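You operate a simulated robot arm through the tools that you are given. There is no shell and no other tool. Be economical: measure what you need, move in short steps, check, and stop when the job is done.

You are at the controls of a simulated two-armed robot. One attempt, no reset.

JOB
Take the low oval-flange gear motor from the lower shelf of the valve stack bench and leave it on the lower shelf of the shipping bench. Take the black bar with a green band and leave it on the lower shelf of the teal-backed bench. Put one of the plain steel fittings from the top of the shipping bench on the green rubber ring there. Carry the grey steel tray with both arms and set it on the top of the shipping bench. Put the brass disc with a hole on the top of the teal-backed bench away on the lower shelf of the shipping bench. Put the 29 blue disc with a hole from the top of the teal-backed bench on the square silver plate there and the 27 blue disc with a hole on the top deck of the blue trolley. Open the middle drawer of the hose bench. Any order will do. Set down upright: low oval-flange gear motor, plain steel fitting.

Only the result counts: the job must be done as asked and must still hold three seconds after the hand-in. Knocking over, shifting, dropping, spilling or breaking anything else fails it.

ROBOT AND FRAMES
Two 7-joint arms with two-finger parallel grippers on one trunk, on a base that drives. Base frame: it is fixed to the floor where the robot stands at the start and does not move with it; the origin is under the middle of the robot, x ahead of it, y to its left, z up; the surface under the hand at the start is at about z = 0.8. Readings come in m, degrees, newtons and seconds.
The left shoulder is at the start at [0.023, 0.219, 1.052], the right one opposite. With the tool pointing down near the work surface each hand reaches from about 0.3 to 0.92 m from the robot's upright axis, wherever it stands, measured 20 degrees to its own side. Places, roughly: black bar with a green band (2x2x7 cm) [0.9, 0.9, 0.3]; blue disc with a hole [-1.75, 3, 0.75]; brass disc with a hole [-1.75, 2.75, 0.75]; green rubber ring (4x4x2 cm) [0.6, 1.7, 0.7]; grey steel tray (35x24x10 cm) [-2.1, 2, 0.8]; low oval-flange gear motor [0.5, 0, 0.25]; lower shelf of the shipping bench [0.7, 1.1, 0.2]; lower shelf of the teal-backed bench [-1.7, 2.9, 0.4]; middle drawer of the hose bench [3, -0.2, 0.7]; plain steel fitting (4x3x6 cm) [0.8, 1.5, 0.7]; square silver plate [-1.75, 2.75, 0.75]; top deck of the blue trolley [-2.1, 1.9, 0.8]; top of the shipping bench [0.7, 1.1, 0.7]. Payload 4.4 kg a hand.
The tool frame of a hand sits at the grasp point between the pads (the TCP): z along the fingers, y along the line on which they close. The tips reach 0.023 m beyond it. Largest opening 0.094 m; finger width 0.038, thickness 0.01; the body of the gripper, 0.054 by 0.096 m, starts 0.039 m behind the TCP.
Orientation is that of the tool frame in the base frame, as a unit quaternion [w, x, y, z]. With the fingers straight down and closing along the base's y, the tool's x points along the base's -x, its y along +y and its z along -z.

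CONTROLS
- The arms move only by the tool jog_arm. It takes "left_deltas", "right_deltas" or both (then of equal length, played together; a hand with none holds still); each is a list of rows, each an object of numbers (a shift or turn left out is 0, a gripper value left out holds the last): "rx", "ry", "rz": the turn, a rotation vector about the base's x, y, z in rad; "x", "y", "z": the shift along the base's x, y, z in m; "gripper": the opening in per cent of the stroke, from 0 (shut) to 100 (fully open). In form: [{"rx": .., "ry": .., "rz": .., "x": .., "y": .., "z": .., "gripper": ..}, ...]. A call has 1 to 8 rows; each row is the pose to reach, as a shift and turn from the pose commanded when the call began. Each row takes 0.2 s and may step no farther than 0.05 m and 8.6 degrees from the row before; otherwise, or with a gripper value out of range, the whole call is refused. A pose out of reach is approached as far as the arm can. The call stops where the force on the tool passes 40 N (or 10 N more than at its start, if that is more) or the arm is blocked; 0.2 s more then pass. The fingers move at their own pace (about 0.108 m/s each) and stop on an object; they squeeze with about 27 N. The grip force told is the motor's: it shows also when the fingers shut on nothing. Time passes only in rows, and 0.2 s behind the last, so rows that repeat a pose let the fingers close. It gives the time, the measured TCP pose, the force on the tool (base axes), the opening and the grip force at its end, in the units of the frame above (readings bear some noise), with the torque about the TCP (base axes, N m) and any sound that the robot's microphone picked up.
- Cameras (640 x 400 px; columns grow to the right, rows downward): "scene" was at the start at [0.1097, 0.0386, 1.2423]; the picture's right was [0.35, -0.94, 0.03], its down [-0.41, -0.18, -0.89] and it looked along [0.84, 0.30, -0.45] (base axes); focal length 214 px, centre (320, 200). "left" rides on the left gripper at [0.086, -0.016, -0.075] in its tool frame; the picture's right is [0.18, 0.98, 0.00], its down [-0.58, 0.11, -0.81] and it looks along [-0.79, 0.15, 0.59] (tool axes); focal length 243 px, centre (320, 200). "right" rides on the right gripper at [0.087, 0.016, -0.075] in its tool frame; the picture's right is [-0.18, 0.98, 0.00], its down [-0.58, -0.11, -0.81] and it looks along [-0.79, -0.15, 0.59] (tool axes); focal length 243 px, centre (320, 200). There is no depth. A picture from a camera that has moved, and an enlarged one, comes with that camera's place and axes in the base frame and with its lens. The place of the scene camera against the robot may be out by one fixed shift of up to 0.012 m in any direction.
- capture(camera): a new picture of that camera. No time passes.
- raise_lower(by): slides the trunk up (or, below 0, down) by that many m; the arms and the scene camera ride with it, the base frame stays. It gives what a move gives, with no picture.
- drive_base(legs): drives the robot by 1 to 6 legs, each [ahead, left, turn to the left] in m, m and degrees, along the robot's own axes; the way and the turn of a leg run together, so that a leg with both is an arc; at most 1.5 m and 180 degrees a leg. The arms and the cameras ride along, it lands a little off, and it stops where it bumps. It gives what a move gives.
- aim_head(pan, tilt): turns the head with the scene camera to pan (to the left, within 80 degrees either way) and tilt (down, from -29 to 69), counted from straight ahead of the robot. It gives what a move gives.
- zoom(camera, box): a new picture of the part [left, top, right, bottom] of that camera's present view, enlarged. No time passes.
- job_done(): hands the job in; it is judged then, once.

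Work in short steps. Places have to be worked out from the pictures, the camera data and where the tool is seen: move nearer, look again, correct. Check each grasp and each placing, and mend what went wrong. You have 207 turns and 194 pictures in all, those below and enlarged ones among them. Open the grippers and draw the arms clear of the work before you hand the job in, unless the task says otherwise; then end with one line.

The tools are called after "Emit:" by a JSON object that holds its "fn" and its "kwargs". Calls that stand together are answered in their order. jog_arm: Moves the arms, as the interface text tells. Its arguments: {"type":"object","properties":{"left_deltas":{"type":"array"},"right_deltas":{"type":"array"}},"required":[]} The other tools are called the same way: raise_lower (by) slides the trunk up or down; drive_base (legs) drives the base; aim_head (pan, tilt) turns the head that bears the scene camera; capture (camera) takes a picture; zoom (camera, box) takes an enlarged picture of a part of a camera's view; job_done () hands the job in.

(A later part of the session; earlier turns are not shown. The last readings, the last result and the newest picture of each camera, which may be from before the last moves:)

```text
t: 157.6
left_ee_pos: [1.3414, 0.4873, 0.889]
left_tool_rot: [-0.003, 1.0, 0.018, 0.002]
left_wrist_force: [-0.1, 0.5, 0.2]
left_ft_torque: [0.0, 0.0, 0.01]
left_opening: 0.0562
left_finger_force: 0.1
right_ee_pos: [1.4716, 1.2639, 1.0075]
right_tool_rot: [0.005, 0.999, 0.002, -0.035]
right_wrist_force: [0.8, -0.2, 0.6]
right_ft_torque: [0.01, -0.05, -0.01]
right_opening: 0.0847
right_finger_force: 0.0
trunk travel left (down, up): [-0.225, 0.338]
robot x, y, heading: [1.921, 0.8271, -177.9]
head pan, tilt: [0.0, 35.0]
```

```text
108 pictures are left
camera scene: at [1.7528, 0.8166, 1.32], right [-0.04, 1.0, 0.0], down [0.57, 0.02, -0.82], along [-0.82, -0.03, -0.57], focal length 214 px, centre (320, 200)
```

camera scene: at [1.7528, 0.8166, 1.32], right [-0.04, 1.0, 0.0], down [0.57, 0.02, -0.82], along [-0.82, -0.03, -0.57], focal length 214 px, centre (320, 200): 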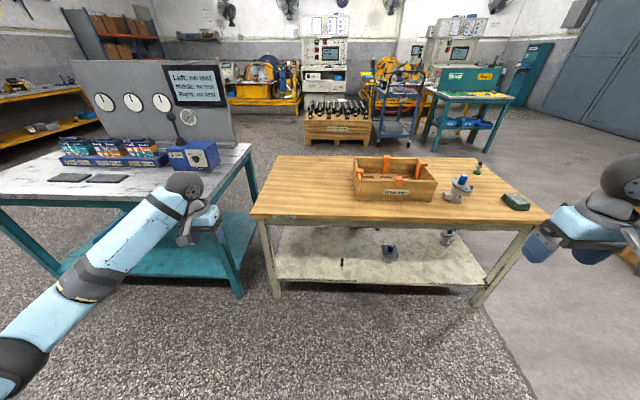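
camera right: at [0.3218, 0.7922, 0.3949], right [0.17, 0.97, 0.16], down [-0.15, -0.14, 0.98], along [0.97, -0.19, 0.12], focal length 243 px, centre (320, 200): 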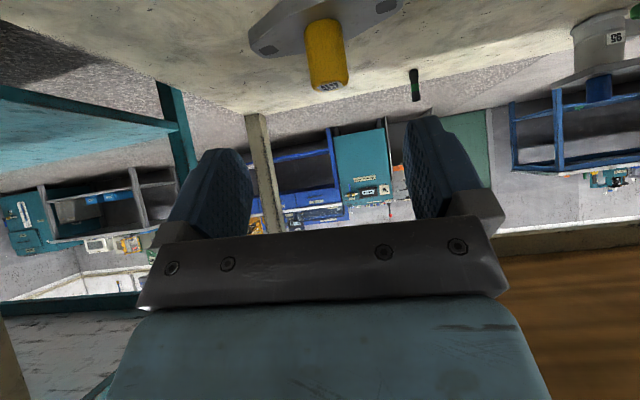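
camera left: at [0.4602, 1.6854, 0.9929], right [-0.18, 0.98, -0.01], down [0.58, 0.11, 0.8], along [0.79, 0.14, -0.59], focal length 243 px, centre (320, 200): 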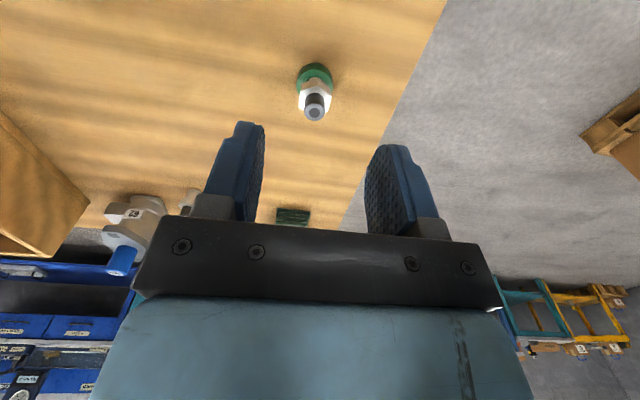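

Good view: the bar stands near the shelf's back edge. I zoom on it.

Emit:
{"fn": "zoom", "kwargs": {"camera": "scene", "box": [270, 215, 470, 300]}}

```text
3.20 times, centred on (370, 258) of scene
camera zoom: at [1.7528, 0.8166, 1.32], right [-0.04, 1.0, 0.0], down [0.57, 0.02, -0.82], along [-0.82, -0.03, -0.57], focal length 686 px, centre (160, 16)
```

zoom: 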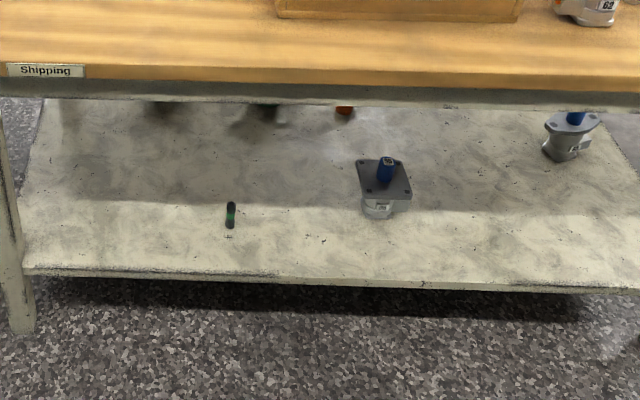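

The bar is at about (0.89, 0.92). I align, lower the trunk and pitch the right hand forward.

Emit:
{"fn": "drive_base", "kwargs": {"legs": [[0, 0.09, -2]]}}

Emit:
{"fn": "raise_lower", "kwargs": {"by": -0.22}}

Emit:
{"fn": "jog_arm", "kwargs": {"right_deltas": [{"x": -0.03, "y": -0.028, "z": -0.022, "ry": 0.1}, {"x": -0.06, "y": -0.056, "z": -0.044, "ry": 0.2}, {"x": -0.09, "y": -0.084, "z": -0.066, "ry": 0.3}, {"x": -0.12, "y": -0.112, "z": -0.088, "ry": 0.4}, {"x": -0.15, "y": -0.14, "z": -0.11, "ry": 0.5}, {"x": -0.18, "y": -0.168, "z": -0.132, "ry": 0.6}, {"x": -0.21, "y": -0.196, "z": -0.154, "ry": 0.7}, {"x": -0.24, "y": -0.224, "z": -0.176, "ry": 0.8}]}}

Emit:
{"fn": "jog_arm", "kwargs": {"right_deltas": [{"z": -0.045}, {"z": -0.09}, {"z": -0.135}, {"z": -0.18}, {"z": -0.22}]}}

Emit:
{"fn": "capture", "kwargs": {"camera": "right"}}

Emit:
{"fn": "capture", "kwargs": {"camera": "scene"}}

```text
t: 159.1
left_ee_pos: [1.3308, 0.4192, 0.8889]
left_tool_rot: [-0.004, 1.0, 0.001, 0.001]
left_wrist_force: [0.4, -0.1, -0.1]
left_ft_torque: [0.02, 0.02, 0.01]
left_opening: 0.0564
left_finger_force: 0.1
right_ee_pos: [1.4875, 1.1927, 1.0065]
right_tool_rot: [0.005, 0.999, -0.013, -0.035]
right_wrist_force: [-0.5, -0.1, 0.0]
right_ft_torque: [0.02, -0.04, -0.01]
right_opening: 0.0845
right_finger_force: 0.1
trunk travel left (down, up): [-0.225, 0.338]
robot x, y, heading: [1.9221, 0.7436, -179.8]
head pan, tilt: [0.0, 35.0]
```

```text
t: 161.4
left_ee_pos: [1.3325, 0.4205, 0.6688]
left_tool_rot: [-0.003, 1.0, 0.001, 0.001]
left_wrist_force: [0.4, -0.2, -0.3]
left_ft_torque: [0.0, -0.02, 0.01]
left_opening: 0.056
left_finger_force: 0.0
right_ee_pos: [1.4874, 1.1917, 0.7867]
right_tool_rot: [0.005, 0.999, -0.014, -0.035]
right_wrist_force: [-0.4, -0.2, 0.0]
right_ft_torque: [0.01, -0.01, -0.02]
right_opening: 0.0846
right_finger_force: 0.0
trunk travel left (down, up): [-0.005, 0.558]
robot x, y, heading: [1.9224, 0.7438, -179.4]
head pan, tilt: [0.0, 35.0]
```

```text
t: 163.2
left_ee_pos: [1.3315, 0.4195, 0.6683]
left_tool_rot: [-0.003, 1.0, 0.001, 0.001]
left_wrist_force: [-0.4, -0.4, 0.1]
left_ft_torque: [0.04, -0.01, 0.0]
left_opening: 0.0561
left_finger_force: 0.0
right_ee_pos: [1.2487, 0.9684, 0.6113]
right_tool_rot: [0.009, 0.906, -0.011, -0.423]
right_wrist_force: [-0.5, 0.2, 0.1]
right_ft_torque: [-0.04, 0.01, -0.04]
right_opening: 0.0847
right_finger_force: 0.0
trunk travel left (down, up): [-0.005, 0.558]
robot x, y, heading: [1.9148, 0.7432, -179.9]
head pan, tilt: [0.0, 35.0]
```

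```text
t: 164.4
left_ee_pos: [1.3322, 0.4202, 0.6692]
left_tool_rot: [-0.002, 1.0, 0.001, 0.002]
left_wrist_force: [0.6, 0.6, -0.9]
left_ft_torque: [0.02, -0.02, -0.02]
left_opening: 0.0565
left_finger_force: 0.1
right_ee_pos: [1.2459, 0.9548, 0.5391]
right_tool_rot: [0.011, 0.907, -0.01, -0.421]
right_wrist_force: [0.2, 0.8, -0.9]
right_ft_torque: [-0.02, 0.03, 0.0]
right_opening: 0.0846
right_finger_force: 0.2
right hand out of reach, approached as far as the arm can: row 2, 3, 4, 5
trunk travel left (down, up): [-0.005, 0.558]
robot x, y, heading: [1.9165, 0.7391, -179.8]
head pan, tilt: [0.0, 35.0]
```

```text
106 pictures are left
camera right: at [1.3584, 0.9369, 0.5217], right [-0.13, -0.98, 0.17], down [0.24, 0.13, 0.96], along [-0.96, 0.17, 0.22], focal length 243 px, centre (320, 200)
```

right: 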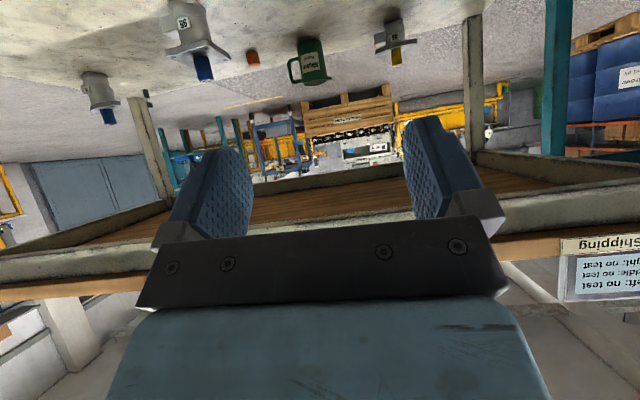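

```text
105 pictures are left
camera scene: at [1.7548, 0.7354, 1.1001], right [-0.01, 1.0, 0.0], down [0.57, 0.0, -0.82], along [-0.82, 0.0, -0.57], focal length 214 px, centre (320, 200)
```

scene: 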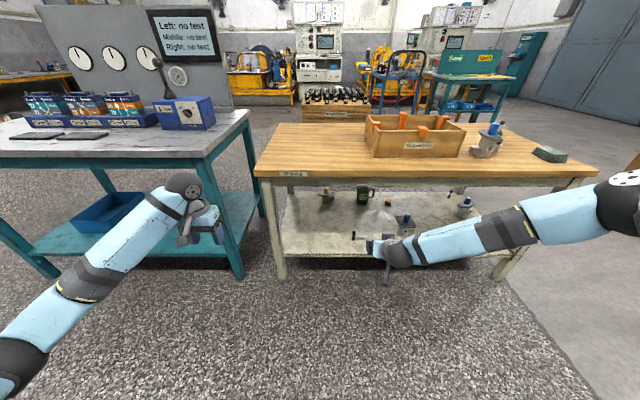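

The arm needs to extend to go lower. I reach forward and down.

Emit:
{"fn": "jog_arm", "kwargs": {"right_deltas": [{"x": -0.045}, {"x": -0.09}, {"x": -0.13, "z": -0.01}, {"x": -0.16, "z": -0.02}]}}

Emit:
{"fn": "capture", "kwargs": {"camera": "right"}}

```text
t: 165.4
left_ee_pos: [1.3317, 0.4193, 0.6683]
left_tool_rot: [-0.004, 1.0, 0.001, 0.002]
left_wrist_force: [-0.4, -0.6, -0.1]
left_ft_torque: [0.04, 0.03, -0.01]
left_opening: 0.0565
left_finger_force: 0.0
right_ee_pos: [1.0835, 0.9531, 0.5163]
right_tool_rot: [0.01, 0.906, -0.011, -0.422]
right_wrist_force: [-0.1, 0.8, 0.5]
right_ft_torque: [-0.03, 0.02, 0.01]
right_opening: 0.0848
right_finger_force: 0.0
trunk travel left (down, up): [-0.005, 0.558]
robot x, y, heading: [1.9178, 0.7403, -179.9]
head pan, tilt: [0.0, 35.0]
```

```text
104 pictures are left
camera right: at [1.1956, 0.9345, 0.4986], right [-0.13, -0.98, 0.17], down [0.24, 0.13, 0.96], along [-0.96, 0.17, 0.22], focal length 243 px, centre (320, 200)
```

right: 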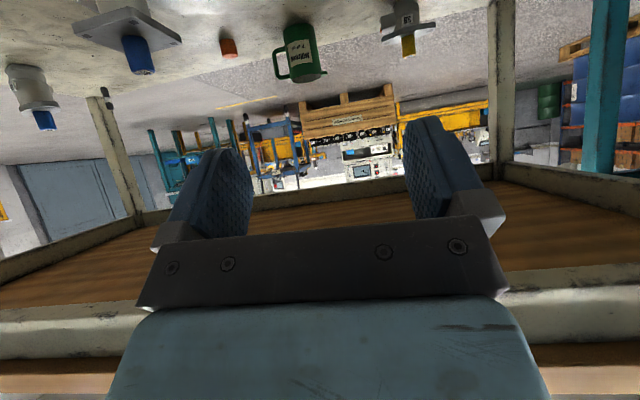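

Now I lower further; this pose has reach to spare.

Emit:
{"fn": "jog_arm", "kwargs": {"right_deltas": [{"z": -0.045}, {"z": -0.09}, {"y": -0.015, "z": -0.13}, {"y": -0.025, "z": -0.16}]}}

Emit:
{"fn": "capture", "kwargs": {"camera": "right"}}

Emit:
{"fn": "capture", "kwargs": {"camera": "scene"}}

```text
t: 166.4
left_ee_pos: [1.3308, 0.42, 0.6679]
left_tool_rot: [-0.004, 1.0, 0.001, 0.002]
left_wrist_force: [0.1, -0.1, 0.1]
left_ft_torque: [0.01, 0.04, 0.0]
left_opening: 0.0563
left_finger_force: 0.0
right_ee_pos: [1.0888, 0.9252, 0.3554]
right_tool_rot: [0.01, 0.907, -0.011, -0.422]
right_wrist_force: [0.2, 0.2, -0.1]
right_ft_torque: [0.0, -0.04, 0.0]
right_opening: 0.0846
right_finger_force: 0.1
trunk travel left (down, up): [-0.005, 0.558]
robot x, y, heading: [1.9222, 0.7402, -179.7]
head pan, tilt: [0.0, 35.0]
```

```text
103 pictures are left
camera right: at [1.2002, 0.9088, 0.337], right [-0.13, -0.98, 0.17], down [0.24, 0.13, 0.96], along [-0.96, 0.17, 0.22], focal length 243 px, centre (320, 200)
```

right: 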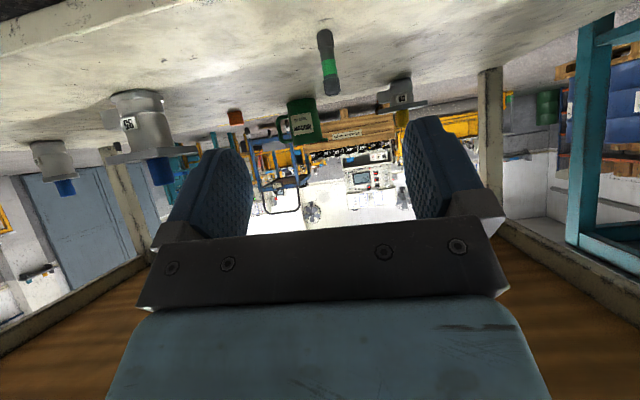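

```text
102 pictures are left
camera scene: at [1.7545, 0.7348, 1.1001], right [-0.01, 1.0, 0.0], down [0.57, 0.0, -0.82], along [-0.82, 0.0, -0.57], focal length 214 px, centre (320, 200)
```

scene: 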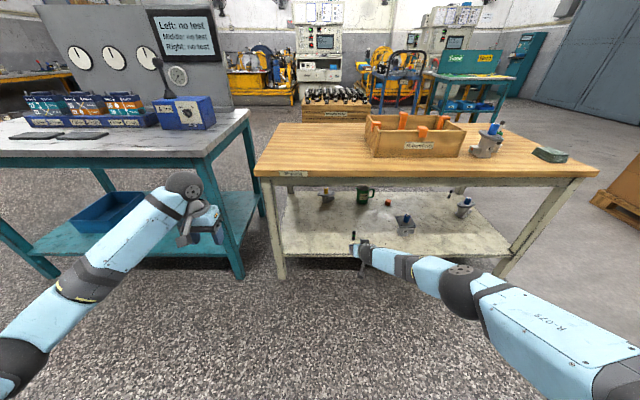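

The bar is at about (0.85, 0.93), with its base at z 0.2. I pull the left hand in for clearance and drive ahead 0.2 m.

Emit:
{"fn": "jog_arm", "kwargs": {"left_deltas": [{"x": 0.04, "y": 0.02, "z": 0.02}, {"x": 0.08, "y": 0.04, "z": 0.04}, {"x": 0.12, "y": 0.05, "z": 0.05}]}}

Emit:
{"fn": "drive_base", "kwargs": {"legs": [[0.19, 0, 0]]}}

Emit:
{"fn": "capture", "kwargs": {"camera": "right"}}

```text
t: 167.2
left_ee_pos: [1.4524, 0.4702, 0.7168]
left_tool_rot: [-0.003, 1.0, 0.001, 0.002]
left_wrist_force: [0.0, -0.6, 0.0]
left_ft_torque: [0.0, 0.0, 0.02]
left_opening: 0.0562
left_finger_force: 0.0
right_ee_pos: [1.0887, 0.9255, 0.3549]
right_tool_rot: [0.01, 0.907, -0.011, -0.422]
right_wrist_force: [0.4, -0.4, -0.1]
right_ft_torque: [0.02, -0.01, 0.01]
right_opening: 0.0847
right_finger_force: 0.1
trunk travel left (down, up): [-0.005, 0.558]
robot x, y, heading: [1.9177, 0.7442, -179.6]
head pan, tilt: [0.0, 35.0]
```

```text
t: 168.7
left_ee_pos: [1.2659, 0.4706, 0.7173]
left_tool_rot: [-0.004, 1.0, 0.0, 0.002]
left_wrist_force: [0.7, -0.2, 0.0]
left_ft_torque: [0.0, -0.01, 0.02]
left_opening: 0.0563
left_finger_force: 0.1
right_ee_pos: [0.9028, 0.9269, 0.3536]
right_tool_rot: [0.01, 0.906, -0.011, -0.422]
right_wrist_force: [0.7, 0.6, 0.0]
right_ft_torque: [-0.03, -0.02, 0.02]
right_opening: 0.0846
right_finger_force: 0.1
trunk travel left (down, up): [-0.005, 0.558]
robot x, y, heading: [1.7401, 0.74, -179.7]
head pan, tilt: [0.0, 35.0]
```

```text
101 pictures are left
camera right: at [1.0147, 0.9094, 0.3369], right [-0.13, -0.98, 0.17], down [0.24, 0.13, 0.96], along [-0.96, 0.17, 0.22], focal length 243 px, centre (320, 200)
```

right: 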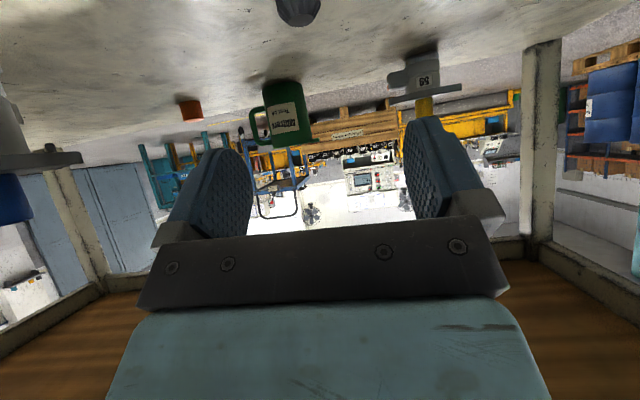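

Triangulating, the bar is at x ≈ 0.89, y ≈ 0.928 with its top at about 0.28. I lower nearly straight down around it.

Emit:
{"fn": "jog_arm", "kwargs": {"right_deltas": [{"x": -0.005, "z": -0.03}, {"x": -0.01, "z": -0.06}, {"x": -0.012, "z": -0.075}]}}

Emit:
{"fn": "capture", "kwargs": {"camera": "right"}}

```text
t: 169.5
left_ee_pos: [1.2645, 0.4703, 0.7175]
left_tool_rot: [-0.004, 1.0, -0.001, 0.003]
left_wrist_force: [0.1, -0.4, -0.3]
left_ft_torque: [0.03, -0.01, -0.01]
left_opening: 0.0564
left_finger_force: 0.0
right_ee_pos: [0.9155, 0.9223, 0.3222]
right_tool_rot: [0.01, 0.906, -0.012, -0.422]
right_wrist_force: [-0.8, -0.8, 0.0]
right_ft_torque: [0.02, -0.03, -0.01]
right_opening: 0.0845
right_finger_force: 0.0
right hand out of reach, approached as far as the arm can: row 1, 2, 3
trunk travel left (down, up): [-0.005, 0.558]
robot x, y, heading: [1.7354, 0.7429, -179.7]
head pan, tilt: [0.0, 35.0]
```

```text
100 pictures are left
camera right: at [1.0273, 0.905, 0.3037], right [-0.13, -0.98, 0.17], down [0.24, 0.13, 0.96], along [-0.96, 0.17, 0.22], focal length 243 px, centre (320, 200)
```

right: 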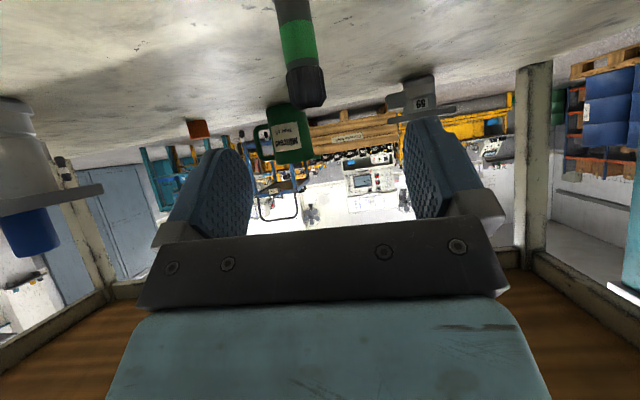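

Out of reach again, so I pull the hand back 0.06 m, drive 0.08 m nearer, then lower.

Emit:
{"fn": "jog_arm", "kwargs": {"right_deltas": [{"x": 0.04, "z": 0.0}, {"x": 0.08, "z": 0.0}]}}

Emit:
{"fn": "drive_base", "kwargs": {"legs": [[0.08, 0, 0]]}}

Emit:
{"fn": "capture", "kwargs": {"camera": "right"}}

```text
t: 170.1
left_ee_pos: [1.2668, 0.4712, 0.718]
left_tool_rot: [-0.003, 1.0, 0.0, 0.0]
left_wrist_force: [0.1, -0.2, 0.7]
left_ft_torque: [0.01, 0.06, -0.02]
left_opening: 0.0564
left_finger_force: 0.1
right_ee_pos: [0.9933, 0.893, 0.3411]
right_tool_rot: [0.004, 0.908, -0.014, -0.419]
right_wrist_force: [1.2, -0.2, 0.7]
right_ft_torque: [0.01, 0.03, -0.03]
right_opening: 0.0847
right_finger_force: 0.1
right hand out of reach, approached as far as the arm can: row 2
trunk travel left (down, up): [-0.005, 0.558]
robot x, y, heading: [1.7339, 0.7395, -179.6]
head pan, tilt: [0.0, 35.0]
```

```text
t: 171.2
left_ee_pos: [1.1862, 0.4706, 0.7191]
left_tool_rot: [-0.003, 1.0, 0.0, 0.002]
left_wrist_force: [-0.3, -0.1, -0.5]
left_ft_torque: [0.01, 0.01, 0.03]
left_opening: 0.0564
left_finger_force: 0.1
right_ee_pos: [0.913, 0.8921, 0.3392]
right_tool_rot: [0.008, 0.908, -0.013, -0.418]
right_wrist_force: [-0.4, -1.1, -0.5]
right_ft_torque: [-0.01, 0.02, 0.04]
right_opening: 0.0848
right_finger_force: 0.0
trunk travel left (down, up): [-0.005, 0.558]
robot x, y, heading: [1.6558, 0.7415, -179.8]
head pan, tilt: [0.0, 35.0]
```

```text
99 pictures are left
camera right: at [1.0259, 0.8738, 0.3228], right [-0.14, -0.98, 0.16], down [0.24, 0.13, 0.96], along [-0.96, 0.17, 0.21], focal length 243 px, centre (320, 200)
```

right: 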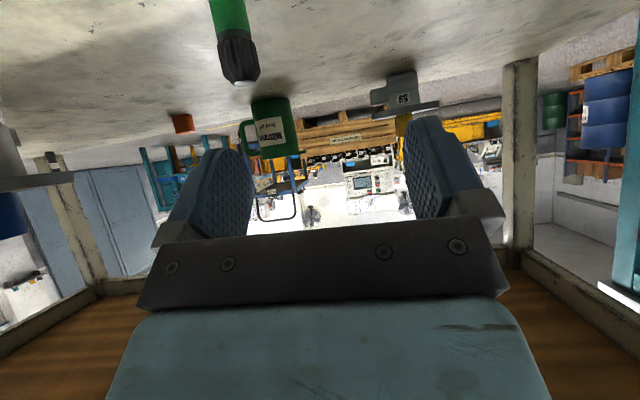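

I centre in y first, then lower.

Emit:
{"fn": "jog_arm", "kwargs": {"right_deltas": [{"y": 0.034}, {"x": -0.006, "y": 0.034, "z": -0.025}, {"x": -0.012, "y": 0.034, "z": -0.05}, {"x": -0.015, "y": 0.034, "z": -0.072}]}}

Emit:
{"fn": "capture", "kwargs": {"camera": "right"}}

```text
t: 172.2
left_ee_pos: [1.1862, 0.4701, 0.7181]
left_tool_rot: [-0.003, 1.0, 0.0, 0.002]
left_wrist_force: [-0.4, 0.8, 0.0]
left_ft_torque: [0.05, -0.04, 0.01]
left_opening: 0.0562
left_finger_force: 0.0
right_ee_pos: [0.8951, 0.9228, 0.2703]
right_tool_rot: [0.004, 0.91, -0.014, -0.414]
right_wrist_force: [-1.9, -0.1, 0.3]
right_ft_torque: [0.0, -0.04, 0.0]
right_opening: 0.0845
right_finger_force: 0.1
right hand out of reach, approached as far as the arm can: row 1, 2, 3, 4
trunk travel left (down, up): [-0.005, 0.558]
robot x, y, heading: [1.6548, 0.7361, -179.7]
head pan, tilt: [0.0, 35.0]
```

```text
98 pictures are left
camera right: at [1.0073, 0.9048, 0.2545], right [-0.14, -0.98, 0.16], down [0.23, 0.12, 0.97], along [-0.96, 0.17, 0.2], focal length 243 px, centre (320, 200)
```

right: 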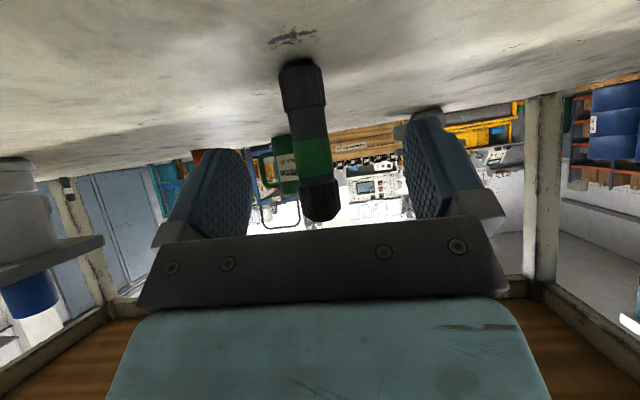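

The bar is between the pads, so I close.

Emit:
{"fn": "jog_arm", "kwargs": {"right_deltas": [{"gripper": 0}, {"gripper": 0}, {"gripper": 0}, {"gripper": 0}]}}

Emit:
{"fn": "capture", "kwargs": {"camera": "right"}}

```text
t: 173.2
left_ee_pos: [1.1865, 0.4702, 0.7176]
left_tool_rot: [-0.003, 1.0, -0.001, 0.003]
left_wrist_force: [0.9, -0.6, 0.1]
left_ft_torque: [0.01, 0.0, 0.0]
left_opening: 0.0564
left_finger_force: 0.0
right_ee_pos: [0.895, 0.9231, 0.2695]
right_tool_rot: [0.003, 0.91, -0.014, -0.415]
right_wrist_force: [1.0, 0.2, 0.7]
right_ft_torque: [-0.02, 0.01, -0.04]
right_opening: 0.0169
right_finger_force: 26.8
trunk travel left (down, up): [-0.005, 0.558]
robot x, y, heading: [1.6542, 0.7415, -179.7]
head pan, tilt: [0.0, 35.0]
```

```text
97 pictures are left
camera right: at [1.0073, 0.9047, 0.2547], right [-0.14, -0.98, 0.16], down [0.23, 0.12, 0.97], along [-0.96, 0.17, 0.21], focal length 243 px, centre (320, 200)
```

right: 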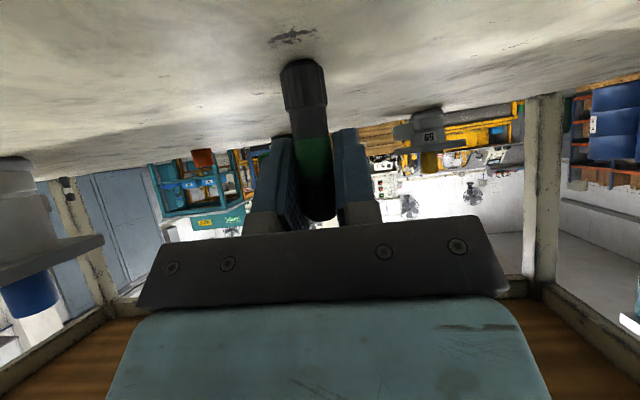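

It is held. I lift, back out, raise the trunk and bring the right hand to a carry pose.

Emit:
{"fn": "jog_arm", "kwargs": {"right_deltas": [{"z": 0.03}, {"z": 0.06}]}}

Emit:
{"fn": "drive_base", "kwargs": {"legs": [[-0.4, 0, 0]]}}

Emit:
{"fn": "raise_lower", "kwargs": {"by": 0.22}}

Emit:
{"fn": "jog_arm", "kwargs": {"right_deltas": [{"x": 0.03, "y": 0.02, "z": 0.03, "ry": -0.08}, {"x": 0.06, "y": 0.04, "z": 0.06, "ry": -0.16}, {"x": 0.09, "y": 0.06, "z": 0.09, "ry": -0.24}, {"x": 0.12, "y": 0.08, "z": 0.12, "ry": -0.32}, {"x": 0.15, "y": 0.1, "z": 0.15, "ry": -0.4}, {"x": 0.18, "y": 0.12, "z": 0.18, "ry": -0.48}, {"x": 0.21, "y": 0.14, "z": 0.21, "ry": -0.56}, {"x": 0.24, "y": 0.16, "z": 0.24, "ry": -0.64}]}}

Emit:
{"fn": "capture", "kwargs": {"camera": "right"}}

```text
t: 173.8
left_ee_pos: [1.1868, 0.4689, 0.7171]
left_tool_rot: [-0.003, 1.0, 0.0, 0.0]
left_wrist_force: [-0.5, 0.8, 0.4]
left_ft_torque: [0.03, -0.02, -0.01]
left_opening: 0.0564
left_finger_force: 0.1
right_ee_pos: [0.901, 0.9193, 0.3339]
right_tool_rot: [0.004, 0.911, -0.014, -0.412]
right_wrist_force: [-0.2, 0.5, -0.9]
right_ft_torque: [0.04, 0.01, -0.02]
right_opening: 0.0166
right_finger_force: 27.1
right hand out of reach, approached as far as the arm can: row 1, 2
trunk travel left (down, up): [-0.005, 0.558]
robot x, y, heading: [1.6513, 0.7422, -179.7]
head pan, tilt: [0.0, 35.0]
```

```text
t: 176.3
left_ee_pos: [1.586, 0.4711, 0.7183]
left_tool_rot: [-0.003, 1.0, 0.002, 0.002]
left_wrist_force: [-0.1, -0.2, -0.4]
left_ft_torque: [0.0, 0.0, 0.0]
left_opening: 0.0566
left_finger_force: 0.0
right_ee_pos: [1.2993, 0.9197, 0.334]
right_tool_rot: [0.005, 0.911, -0.012, -0.412]
right_wrist_force: [0.5, -0.2, -0.8]
right_ft_torque: [-0.01, 0.0, 0.01]
right_opening: 0.0165
right_finger_force: 26.6
trunk travel left (down, up): [-0.005, 0.558]
robot x, y, heading: [2.0521, 0.741, -179.6]
head pan, tilt: [0.0, 35.0]
```

```text
t: 178.6
left_ee_pos: [1.5861, 0.4704, 0.9378]
left_tool_rot: [-0.004, 1.0, 0.002, 0.001]
left_wrist_force: [-0.4, 0.2, -0.3]
left_ft_torque: [0.01, 0.0, -0.03]
left_opening: 0.0563
left_finger_force: 0.1
right_ee_pos: [1.2986, 0.9203, 0.5544]
right_tool_rot: [0.004, 0.91, -0.013, -0.413]
right_wrist_force: [0.8, 0.3, -1.4]
right_ft_torque: [0.01, 0.0, 0.01]
right_opening: 0.0163
right_finger_force: 27.3
trunk travel left (down, up): [-0.225, 0.338]
robot x, y, heading: [2.0499, 0.7418, -179.8]
head pan, tilt: [0.0, 35.0]
```

```text
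t: 180.4
left_ee_pos: [1.5856, 0.4712, 0.9382]
left_tool_rot: [-0.003, 1.0, 0.001, 0.002]
left_wrist_force: [0.3, -0.1, 0.3]
left_ft_torque: [0.01, 0.02, 0.02]
left_opening: 0.0563
left_finger_force: 0.1
right_ee_pos: [1.5397, 1.0815, 0.7919]
right_tool_rot: [0.001, 0.994, -0.012, -0.104]
right_wrist_force: [-0.2, 0.7, -0.4]
right_ft_torque: [0.01, 0.02, -0.04]
right_opening: 0.0165
right_finger_force: 26.8
trunk travel left (down, up): [-0.225, 0.338]
robot x, y, heading: [2.0517, 0.7414, -179.9]
head pan, tilt: [0.0, 35.0]
```

```text
96 pictures are left
camera right: at [1.6387, 1.0636, 0.8477], right [-0.2, -0.98, 0.04], down [-0.4, 0.12, 0.91], along [-0.89, 0.17, -0.41], focal length 243 px, centre (320, 200)
```

right: 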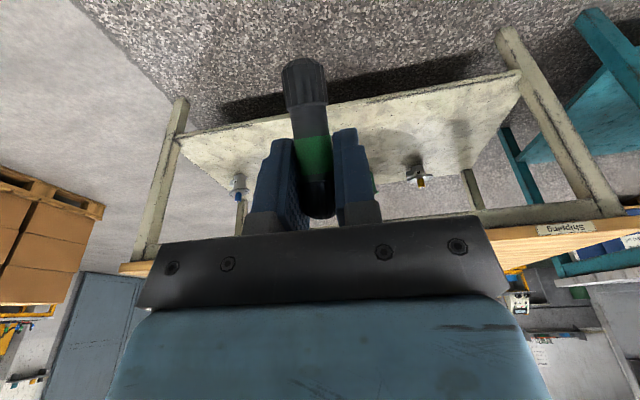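

The bar is safely held. I turn around to face the hose bench and look.

Emit:
{"fn": "drive_base", "kwargs": {"legs": [[-0.05, 0, 0], [0, 0, 180]]}}

Emit:
{"fn": "aim_head", "kwargs": {"pan": -25, "tilt": 25}}

Emit:
{"fn": "capture", "kwargs": {"camera": "scene"}}

```text
t: 188.7
left_ee_pos: [2.5728, 1.0107, 0.9369]
left_tool_rot: [-0.001, 0.004, 1.0, -0.003]
left_wrist_force: [-0.3, 0.1, 0.3]
left_ft_torque: [0.0, -0.01, 0.01]
left_opening: 0.0563
left_finger_force: 0.0
right_ee_pos: [2.613, 0.3977, 0.7916]
right_tool_rot: [0.104, 0.019, 0.994, 0.0]
right_wrist_force: [-0.4, -0.2, -0.4]
right_ft_torque: [0.01, -0.01, 0.0]
right_opening: 0.0165
right_finger_force: 26.9
trunk travel left (down, up): [-0.225, 0.338]
robot x, y, heading: [2.1014, 0.7412, -0.4]
head pan, tilt: [0.0, 35.0]
```

```text
t: 189.5
left_ee_pos: [2.5729, 1.0097, 0.9382]
left_tool_rot: [-0.002, 0.005, 1.0, -0.005]
left_wrist_force: [-0.6, 0.5, -0.8]
left_ft_torque: [0.0, 0.01, 0.0]
left_opening: 0.0566
left_finger_force: 0.0
right_ee_pos: [2.6135, 0.3988, 0.7912]
right_tool_rot: [0.104, 0.02, 0.994, -0.001]
right_wrist_force: [0.4, 0.9, -0.6]
right_ft_torque: [0.02, -0.04, 0.03]
right_opening: 0.0167
right_finger_force: 27.1
trunk travel left (down, up): [-0.225, 0.338]
robot x, y, heading: [2.1026, 0.7448, -0.2]
head pan, tilt: [-25.0, 25.0]
```

```text
95 pictures are left
camera scene: at [2.244, 0.6977, 1.3358], right [-0.43, -0.9, 0.0], down [-0.38, 0.18, -0.91], along [0.82, -0.39, -0.42], focal length 214 px, centre (320, 200)
```

scene: 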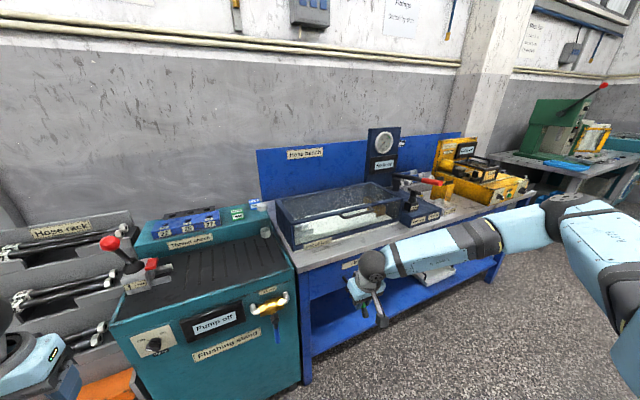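

The hose bench is blue, further right. I move sideways to face it.

Emit:
{"fn": "drive_base", "kwargs": {"legs": [[-0.15, 0, 0], [0, -1.0, 0]]}}

Emit:
{"fn": "aim_head", "kwargs": {"pan": 5, "tilt": 30}}

Emit:
{"fn": "capture", "kwargs": {"camera": "scene"}}

```text
t: 199.4
left_ee_pos: [2.416, 0.0424, 0.9381]
left_tool_rot: [-0.002, 0.0, 1.0, -0.003]
left_wrist_force: [0.6, 0.3, 0.1]
left_ft_torque: [0.03, -0.04, -0.01]
left_opening: 0.0566
left_finger_force: 0.0
right_ee_pos: [2.4632, -0.568, 0.7925]
right_tool_rot: [0.104, 0.015, 0.994, 0.001]
right_wrist_force: [-0.7, 0.3, -0.9]
right_ft_torque: [-0.01, -0.01, 0.0]
right_opening: 0.0162
right_finger_force: 27.1
trunk travel left (down, up): [-0.225, 0.338]
robot x, y, heading: [1.9493, -0.2281, 0.1]
head pan, tilt: [-25.0, 25.0]
```

```text
t: 200.3
left_ee_pos: [2.4168, 0.0443, 0.9379]
left_tool_rot: [-0.002, -0.001, 1.0, -0.003]
left_wrist_force: [-0.3, 0.0, 0.2]
left_ft_torque: [0.02, 0.0, 0.01]
left_opening: 0.0564
left_finger_force: 0.3
right_ee_pos: [2.4632, -0.5669, 0.7921]
right_tool_rot: [0.105, 0.014, 0.994, -0.001]
right_wrist_force: [-0.5, 0.4, -1.4]
right_ft_torque: [-0.04, 0.03, 0.04]
right_opening: 0.0167
right_finger_force: 27.4
trunk travel left (down, up): [-0.225, 0.338]
robot x, y, heading: [1.9524, -0.2284, 0.3]
head pan, tilt: [5.0, 30.0]
```

```text
94 pictures are left
camera scene: at [2.097, -0.2239, 1.3278], right [0.09, -1.0, 0.0], down [-0.5, -0.05, -0.87], along [0.86, 0.08, -0.5], focal length 214 px, centre (320, 200)
```

scene: 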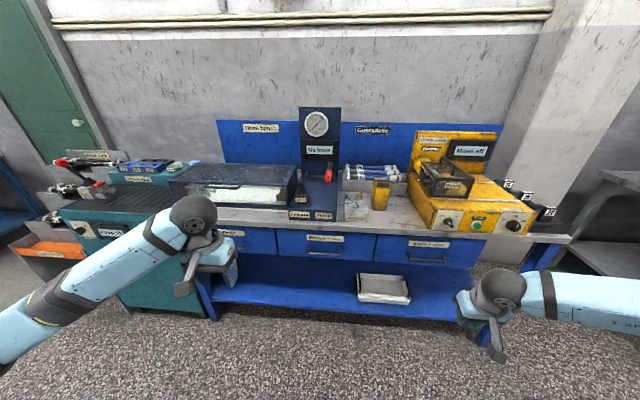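

Emit:
{"fn": "zoom", "kwargs": {"camera": "scene", "box": [190, 195, 490, 300]}}

```text
2.13 times, centred on (340, 248) of scene
camera zoom: at [2.097, -0.2239, 1.3278], right [0.09, -1.0, 0.0], down [-0.5, -0.05, -0.87], along [0.86, 0.08, -0.5], focal length 458 px, centre (277, 99)
```

zoom: 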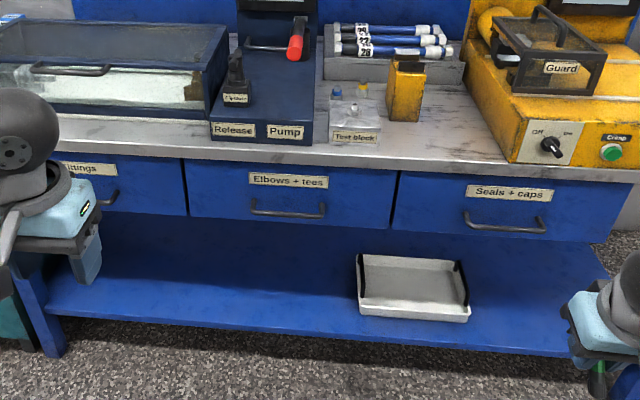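

The middle drawer is "Elbows + tees", with its bow handle at about (2.755, -0.185, 0.70). I shift right, lower the trunk a bit, and turn the left hand to point forward with the fingers closing vertically.

Emit:
{"fn": "drive_base", "kwargs": {"legs": [[0, -0.17, 0]]}}

Emit:
{"fn": "raise_lower", "kwargs": {"by": -0.12}}

Emit:
{"fn": "jog_arm", "kwargs": {"left_deltas": [{"rx": 0.08, "ry": -0.08, "rz": -0.08, "z": -0.01}, {"rx": 0.16, "ry": -0.16, "rz": -0.16, "z": -0.02}, {"rx": 0.24, "ry": -0.24, "rz": -0.24, "z": -0.03}, {"rx": 0.32, "ry": -0.32, "rz": -0.32, "z": -0.04, "x": 0.01}, {"rx": 0.4, "ry": -0.4, "rz": -0.4, "z": -0.05, "x": 0.02}, {"rx": 0.48, "ry": -0.48, "rz": -0.48, "z": -0.06, "x": 0.03}, {"rx": 0.56, "ry": -0.56, "rz": -0.56, "z": -0.07, "x": 0.04}, {"rx": 0.64, "ry": -0.64, "rz": -0.64, "z": -0.08, "x": 0.05}]}}

Emit:
{"fn": "jog_arm", "kwargs": {"left_deltas": [{"rx": 0.08, "ry": -0.08, "rz": -0.08, "x": 0.02, "gripper": 80}, {"rx": 0.16, "ry": -0.16, "rz": -0.16, "x": 0.04}, {"rx": 0.24, "ry": -0.24, "rz": -0.24, "x": 0.06, "y": -0.01}, {"rx": 0.32, "ry": -0.32, "rz": -0.32, "x": 0.08, "y": -0.02}, {"rx": 0.4, "ry": -0.4, "rz": -0.4, "x": 0.1, "y": -0.03}, {"rx": 0.48, "ry": -0.48, "rz": -0.48, "x": 0.12, "y": -0.04}, {"rx": 0.57, "ry": -0.57, "rz": -0.57, "x": 0.13, "y": -0.05, "z": -0.02}]}}

Emit:
{"fn": "capture", "kwargs": {"camera": "left"}}

Emit:
{"fn": "capture", "kwargs": {"camera": "scene"}}

```text
t: 202.5
left_ee_pos: [2.4171, -0.1282, 0.9378]
left_tool_rot: [-0.002, 0.0, 1.0, -0.002]
left_wrist_force: [-0.4, 0.3, 0.1]
left_ft_torque: [0.0, 0.01, 0.0]
left_opening: 0.0565
left_finger_force: 0.0
right_ee_pos: [2.4636, -0.7394, 0.7911]
right_tool_rot: [0.104, 0.014, 0.994, 0.0]
right_wrist_force: [-0.1, 0.3, 0.1]
right_ft_torque: [0.01, 0.0, 0.01]
right_opening: 0.0161
right_finger_force: 26.8
trunk travel left (down, up): [-0.225, 0.338]
robot x, y, heading: [1.9494, -0.401, 0.4]
head pan, tilt: [5.0, 30.0]
```

```text
t: 204.0
left_ee_pos: [2.4169, -0.1285, 0.8177]
left_tool_rot: [-0.001, 0.0, 1.0, -0.003]
left_wrist_force: [0.7, -0.8, -0.6]
left_ft_torque: [0.01, -0.02, 0.01]
left_opening: 0.0561
left_finger_force: 0.1
right_ee_pos: [2.4629, -0.7387, 0.6714]
right_tool_rot: [0.104, 0.014, 0.995, 0.0]
right_wrist_force: [-0.8, -0.6, -0.6]
right_ft_torque: [-0.02, 0.0, -0.01]
right_opening: 0.0163
right_finger_force: 27.1
trunk travel left (down, up): [-0.105, 0.458]
robot x, y, heading: [1.9485, -0.4016, 0.2]
head pan, tilt: [5.0, 30.0]
```

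```text
t: 205.8
left_ee_pos: [2.4665, -0.1289, 0.7366]
left_tool_rot: [0.302, 0.305, 0.851, 0.302]
left_wrist_force: [-0.1, 0.3, -0.1]
left_ft_torque: [-0.01, -0.01, 0.0]
left_opening: 0.0565
left_finger_force: 0.1
right_ee_pos: [2.4636, -0.7395, 0.6705]
right_tool_rot: [0.105, 0.015, 0.994, 0.0]
right_wrist_force: [0.0, 0.6, -0.7]
right_ft_torque: [-0.01, -0.02, 0.0]
right_opening: 0.0164
right_finger_force: 27.5
trunk travel left (down, up): [-0.105, 0.458]
robot x, y, heading: [1.9501, -0.3964, 0.2]
head pan, tilt: [5.0, 30.0]
```

```text
refused: row 7 steps farther than a row can; nothing moved
```

```text
92 pictures are left
camera left: at [2.3536, -0.1036, 0.7475], right [0.21, 0.75, 0.63], down [-0.16, -0.61, 0.78], along [0.96, -0.27, -0.01], focal length 243 px, centre (320, 200)
```

left: 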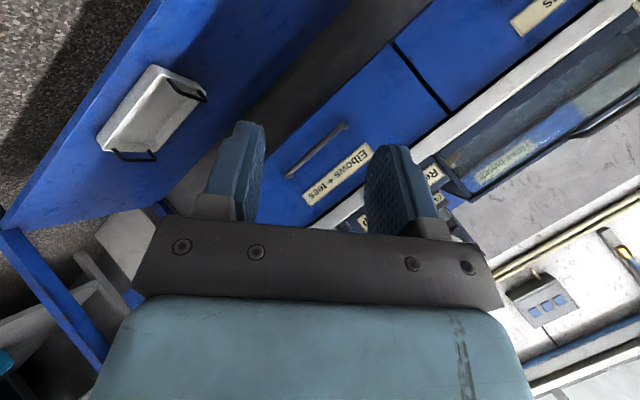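

```text
91 pictures are left
camera scene: at [2.0978, -0.3958, 1.2078], right [0.09, -1.0, 0.0], down [-0.5, -0.05, -0.87], along [0.86, 0.08, -0.5], focal length 214 px, centre (320, 200)
```

scene: 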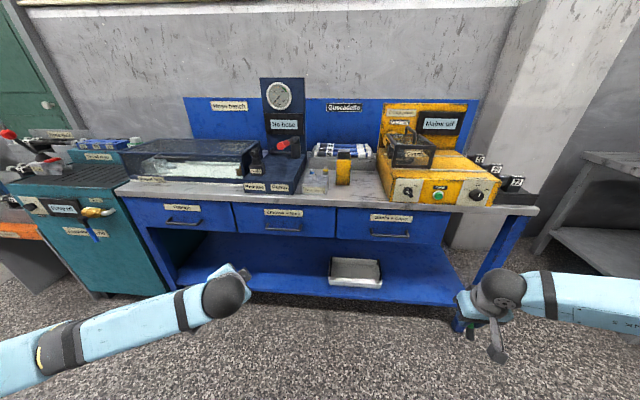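

The handle triangulates to about (2.77, -0.178, 0.675). I finish the rotation and move to a pre-grasp.

Emit:
{"fn": "jog_arm", "kwargs": {"left_deltas": [{"rx": 0.072, "ry": -0.072, "rz": -0.072, "x": 0.02, "y": -0.005, "z": -0.008, "gripper": 75}, {"rx": 0.143, "ry": -0.143, "rz": -0.143, "x": 0.04, "y": -0.01, "z": -0.016}, {"rx": 0.214, "ry": -0.214, "rz": -0.214, "x": 0.06, "y": -0.016, "z": -0.024}, {"rx": 0.285, "ry": -0.285, "rz": -0.285, "x": 0.08, "y": -0.022, "z": -0.032}, {"rx": 0.356, "ry": -0.356, "rz": -0.356, "x": 0.1, "y": -0.028, "z": -0.04}, {"rx": 0.427, "ry": -0.427, "rz": -0.427, "x": 0.12, "y": -0.034, "z": -0.048}, {"rx": 0.498, "ry": -0.498, "rz": -0.498, "x": 0.14, "y": -0.04, "z": -0.055}, {"rx": 0.569, "ry": -0.569, "rz": -0.569, "x": 0.16, "y": -0.045, "z": -0.06}]}}

Emit:
{"fn": "capture", "kwargs": {"camera": "left"}}

```text
t: 207.6
left_ee_pos: [2.6273, -0.1722, 0.6781]
left_tool_rot: [0.498, 0.501, 0.501, 0.499]
left_wrist_force: [0.5, -0.6, 0.5]
left_ft_torque: [0.04, 0.04, 0.0]
left_opening: 0.0703
left_finger_force: 0.1
right_ee_pos: [2.4637, -0.7396, 0.6718]
right_tool_rot: [0.105, 0.015, 0.994, 0.0]
right_wrist_force: [0.3, 0.6, -0.1]
right_ft_torque: [-0.02, 0.0, 0.01]
right_opening: 0.0165
right_finger_force: 27.5
trunk travel left (down, up): [-0.105, 0.458]
robot x, y, heading: [1.9504, -0.3997, 0.2]
head pan, tilt: [5.0, 30.0]
```

```text
90 pictures are left
camera left: at [2.5527, -0.0862, 0.6645], right [0.01, 0.18, 0.98], down [-0.8, -0.58, 0.11], along [0.59, -0.79, 0.14], focal length 243 px, centre (320, 200)
```

left: 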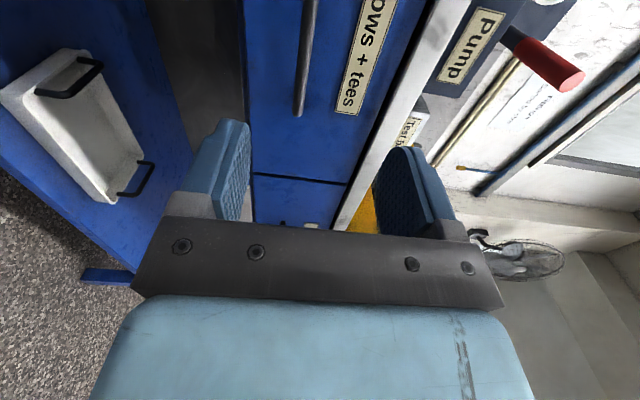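

The handle is at z ≈ 0.667. I lower 1 cm and advance onto it.

Emit:
{"fn": "jog_arm", "kwargs": {"left_deltas": [{"z": -0.01}, {"x": 0.04, "z": -0.01}, {"x": 0.08, "z": -0.01}, {"x": 0.11, "z": -0.01}, {"x": 0.128, "z": -0.01}]}}

Emit:
{"fn": "capture", "kwargs": {"camera": "left"}}

```text
t: 208.8
left_ee_pos: [2.7532, -0.1725, 0.665]
left_tool_rot: [0.497, 0.5, 0.503, 0.499]
left_wrist_force: [-0.7, -0.8, 0.9]
left_ft_torque: [0.03, 0.01, 0.0]
left_opening: 0.0704
left_finger_force: 0.0
right_ee_pos: [2.4639, -0.7389, 0.6703]
right_tool_rot: [0.104, 0.014, 0.994, -0.001]
right_wrist_force: [0.1, 0.3, -0.7]
right_ft_torque: [-0.01, -0.01, -0.02]
right_opening: 0.0162
right_finger_force: 26.8
trunk travel left (down, up): [-0.105, 0.458]
robot x, y, heading: [1.9488, -0.3993, 0.2]
head pan, tilt: [5.0, 30.0]
```

```text
89 pictures are left
camera left: at [2.6766, -0.086, 0.6522], right [0.01, 0.18, 0.98], down [-0.8, -0.58, 0.11], along [0.59, -0.79, 0.14], focal length 243 px, centre (320, 200)
```

left: 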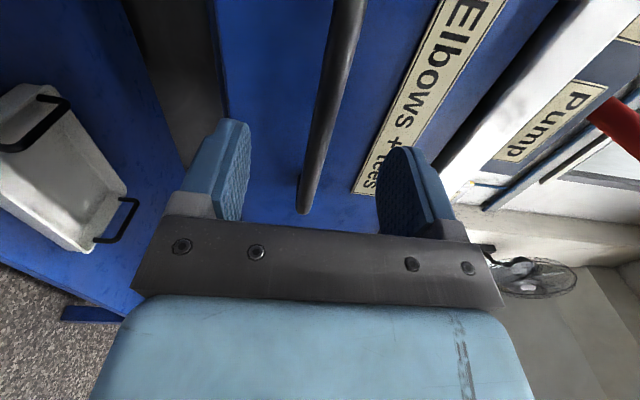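

I advance 2 cm more and close on the handle.

Emit:
{"fn": "jog_arm", "kwargs": {"left_deltas": [{"x": 0.01}, {"x": 0.02}, {"x": 0.02, "gripper": 0}, {"x": 0.02, "gripper": 0}, {"x": 0.02, "gripper": 0}, {"x": 0.02, "gripper": 0}]}}

Emit:
{"fn": "capture", "kwargs": {"camera": "left"}}

```text
t: 210.2
left_ee_pos: [2.7755, -0.1726, 0.6653]
left_tool_rot: [0.497, 0.501, 0.503, 0.499]
left_wrist_force: [-1.1, -0.6, -11.5]
left_ft_torque: [0.12, 0.09, 0.06]
left_opening: 0.0118
left_finger_force: 45.6
right_ee_pos: [2.463, -0.7383, 0.6712]
right_tool_rot: [0.104, 0.014, 0.994, 0.0]
right_wrist_force: [-0.4, -0.2, -0.4]
right_ft_torque: [-0.01, -0.01, -0.01]
right_opening: 0.0166
right_finger_force: 26.9
trunk travel left (down, up): [-0.105, 0.458]
robot x, y, heading: [1.9527, -0.4004, 0.2]
head pan, tilt: [5.0, 30.0]
```

```text
88 pictures are left
camera left: at [2.6992, -0.0868, 0.6518], right [0.01, 0.18, 0.98], down [-0.8, -0.58, 0.12], along [0.6, -0.79, 0.14], focal length 243 px, centre (320, 200)
```

left: 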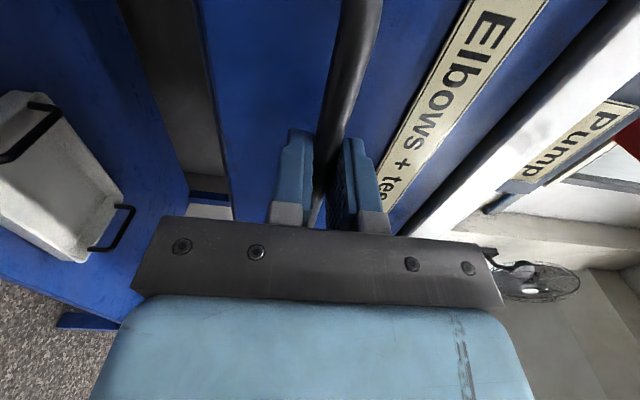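

The handle is gripped. I pull the drawer open.

Emit:
{"fn": "jog_arm", "kwargs": {"left_deltas": [{"x": -0.03}, {"x": -0.065}, {"x": -0.1}, {"x": -0.135}, {"x": -0.17}, {"x": -0.205}, {"x": -0.24}]}}

Emit:
{"fn": "capture", "kwargs": {"camera": "scene"}}

```text
t: 211.8
left_ee_pos: [2.5348, -0.1734, 0.6644]
left_tool_rot: [0.497, 0.502, 0.503, 0.498]
left_wrist_force: [-0.6, -6.0, -20.1]
left_ft_torque: [0.26, 0.18, 1.39]
left_opening: 0.0118
left_finger_force: 44.9
right_ee_pos: [2.4626, -0.7401, 0.6707]
right_tool_rot: [0.103, 0.014, 0.995, 0.0]
right_wrist_force: [0.5, 0.7, -1.2]
right_ft_torque: [0.0, 0.0, -0.02]
right_opening: 0.0166
right_finger_force: 27.6
trunk travel left (down, up): [-0.105, 0.458]
robot x, y, heading: [1.9507, -0.3964, 0.5]
head pan, tilt: [5.0, 30.0]
```

```text
87 pictures are left
camera scene: at [2.0992, -0.3959, 1.2074], right [0.09, -1.0, 0.0], down [-0.5, -0.05, -0.87], along [0.86, 0.08, -0.5], focal length 214 px, centre (320, 200)
```

scene: 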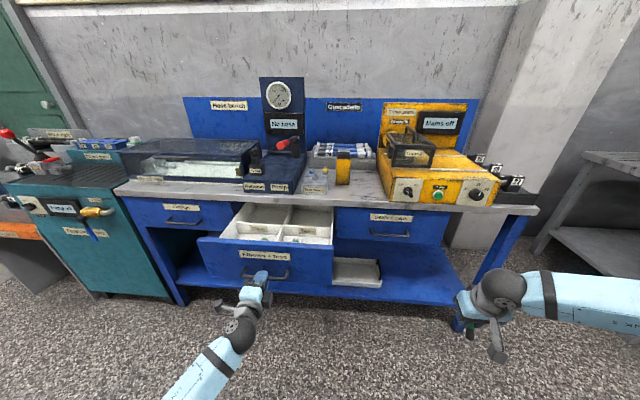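

It is open about 24 cm. I pull a few centimetres more to reach its stop, then release and back away.

Emit:
{"fn": "jog_arm", "kwargs": {"left_deltas": [{"x": -0.02}, {"x": -0.04}, {"x": -0.06}]}}

```text
t: 212.2
left_ee_pos: [2.523, -0.1736, 0.6644]
left_tool_rot: [0.496, 0.502, 0.503, 0.498]
left_wrist_force: [14.2, -0.1, -10.1]
left_ft_torque: [-0.18, 0.2, -0.14]
left_opening: 0.0116
left_finger_force: 45.0
right_ee_pos: [2.4634, -0.74, 0.671]
right_tool_rot: [0.104, 0.016, 0.994, -0.001]
right_wrist_force: [-0.4, 0.0, -1.4]
right_ft_torque: [-0.01, 0.0, 0.01]
right_opening: 0.0166
right_finger_force: 27.3
trunk travel left (down, up): [-0.105, 0.458]
robot x, y, heading: [1.9543, -0.3975, 0.3]
head pan, tilt: [5.0, 30.0]
stopped in row 2 (left hand): the force on the tool passed its limit at 92 N (the readings are from after the stop); the commanded pose is now the measured one
```

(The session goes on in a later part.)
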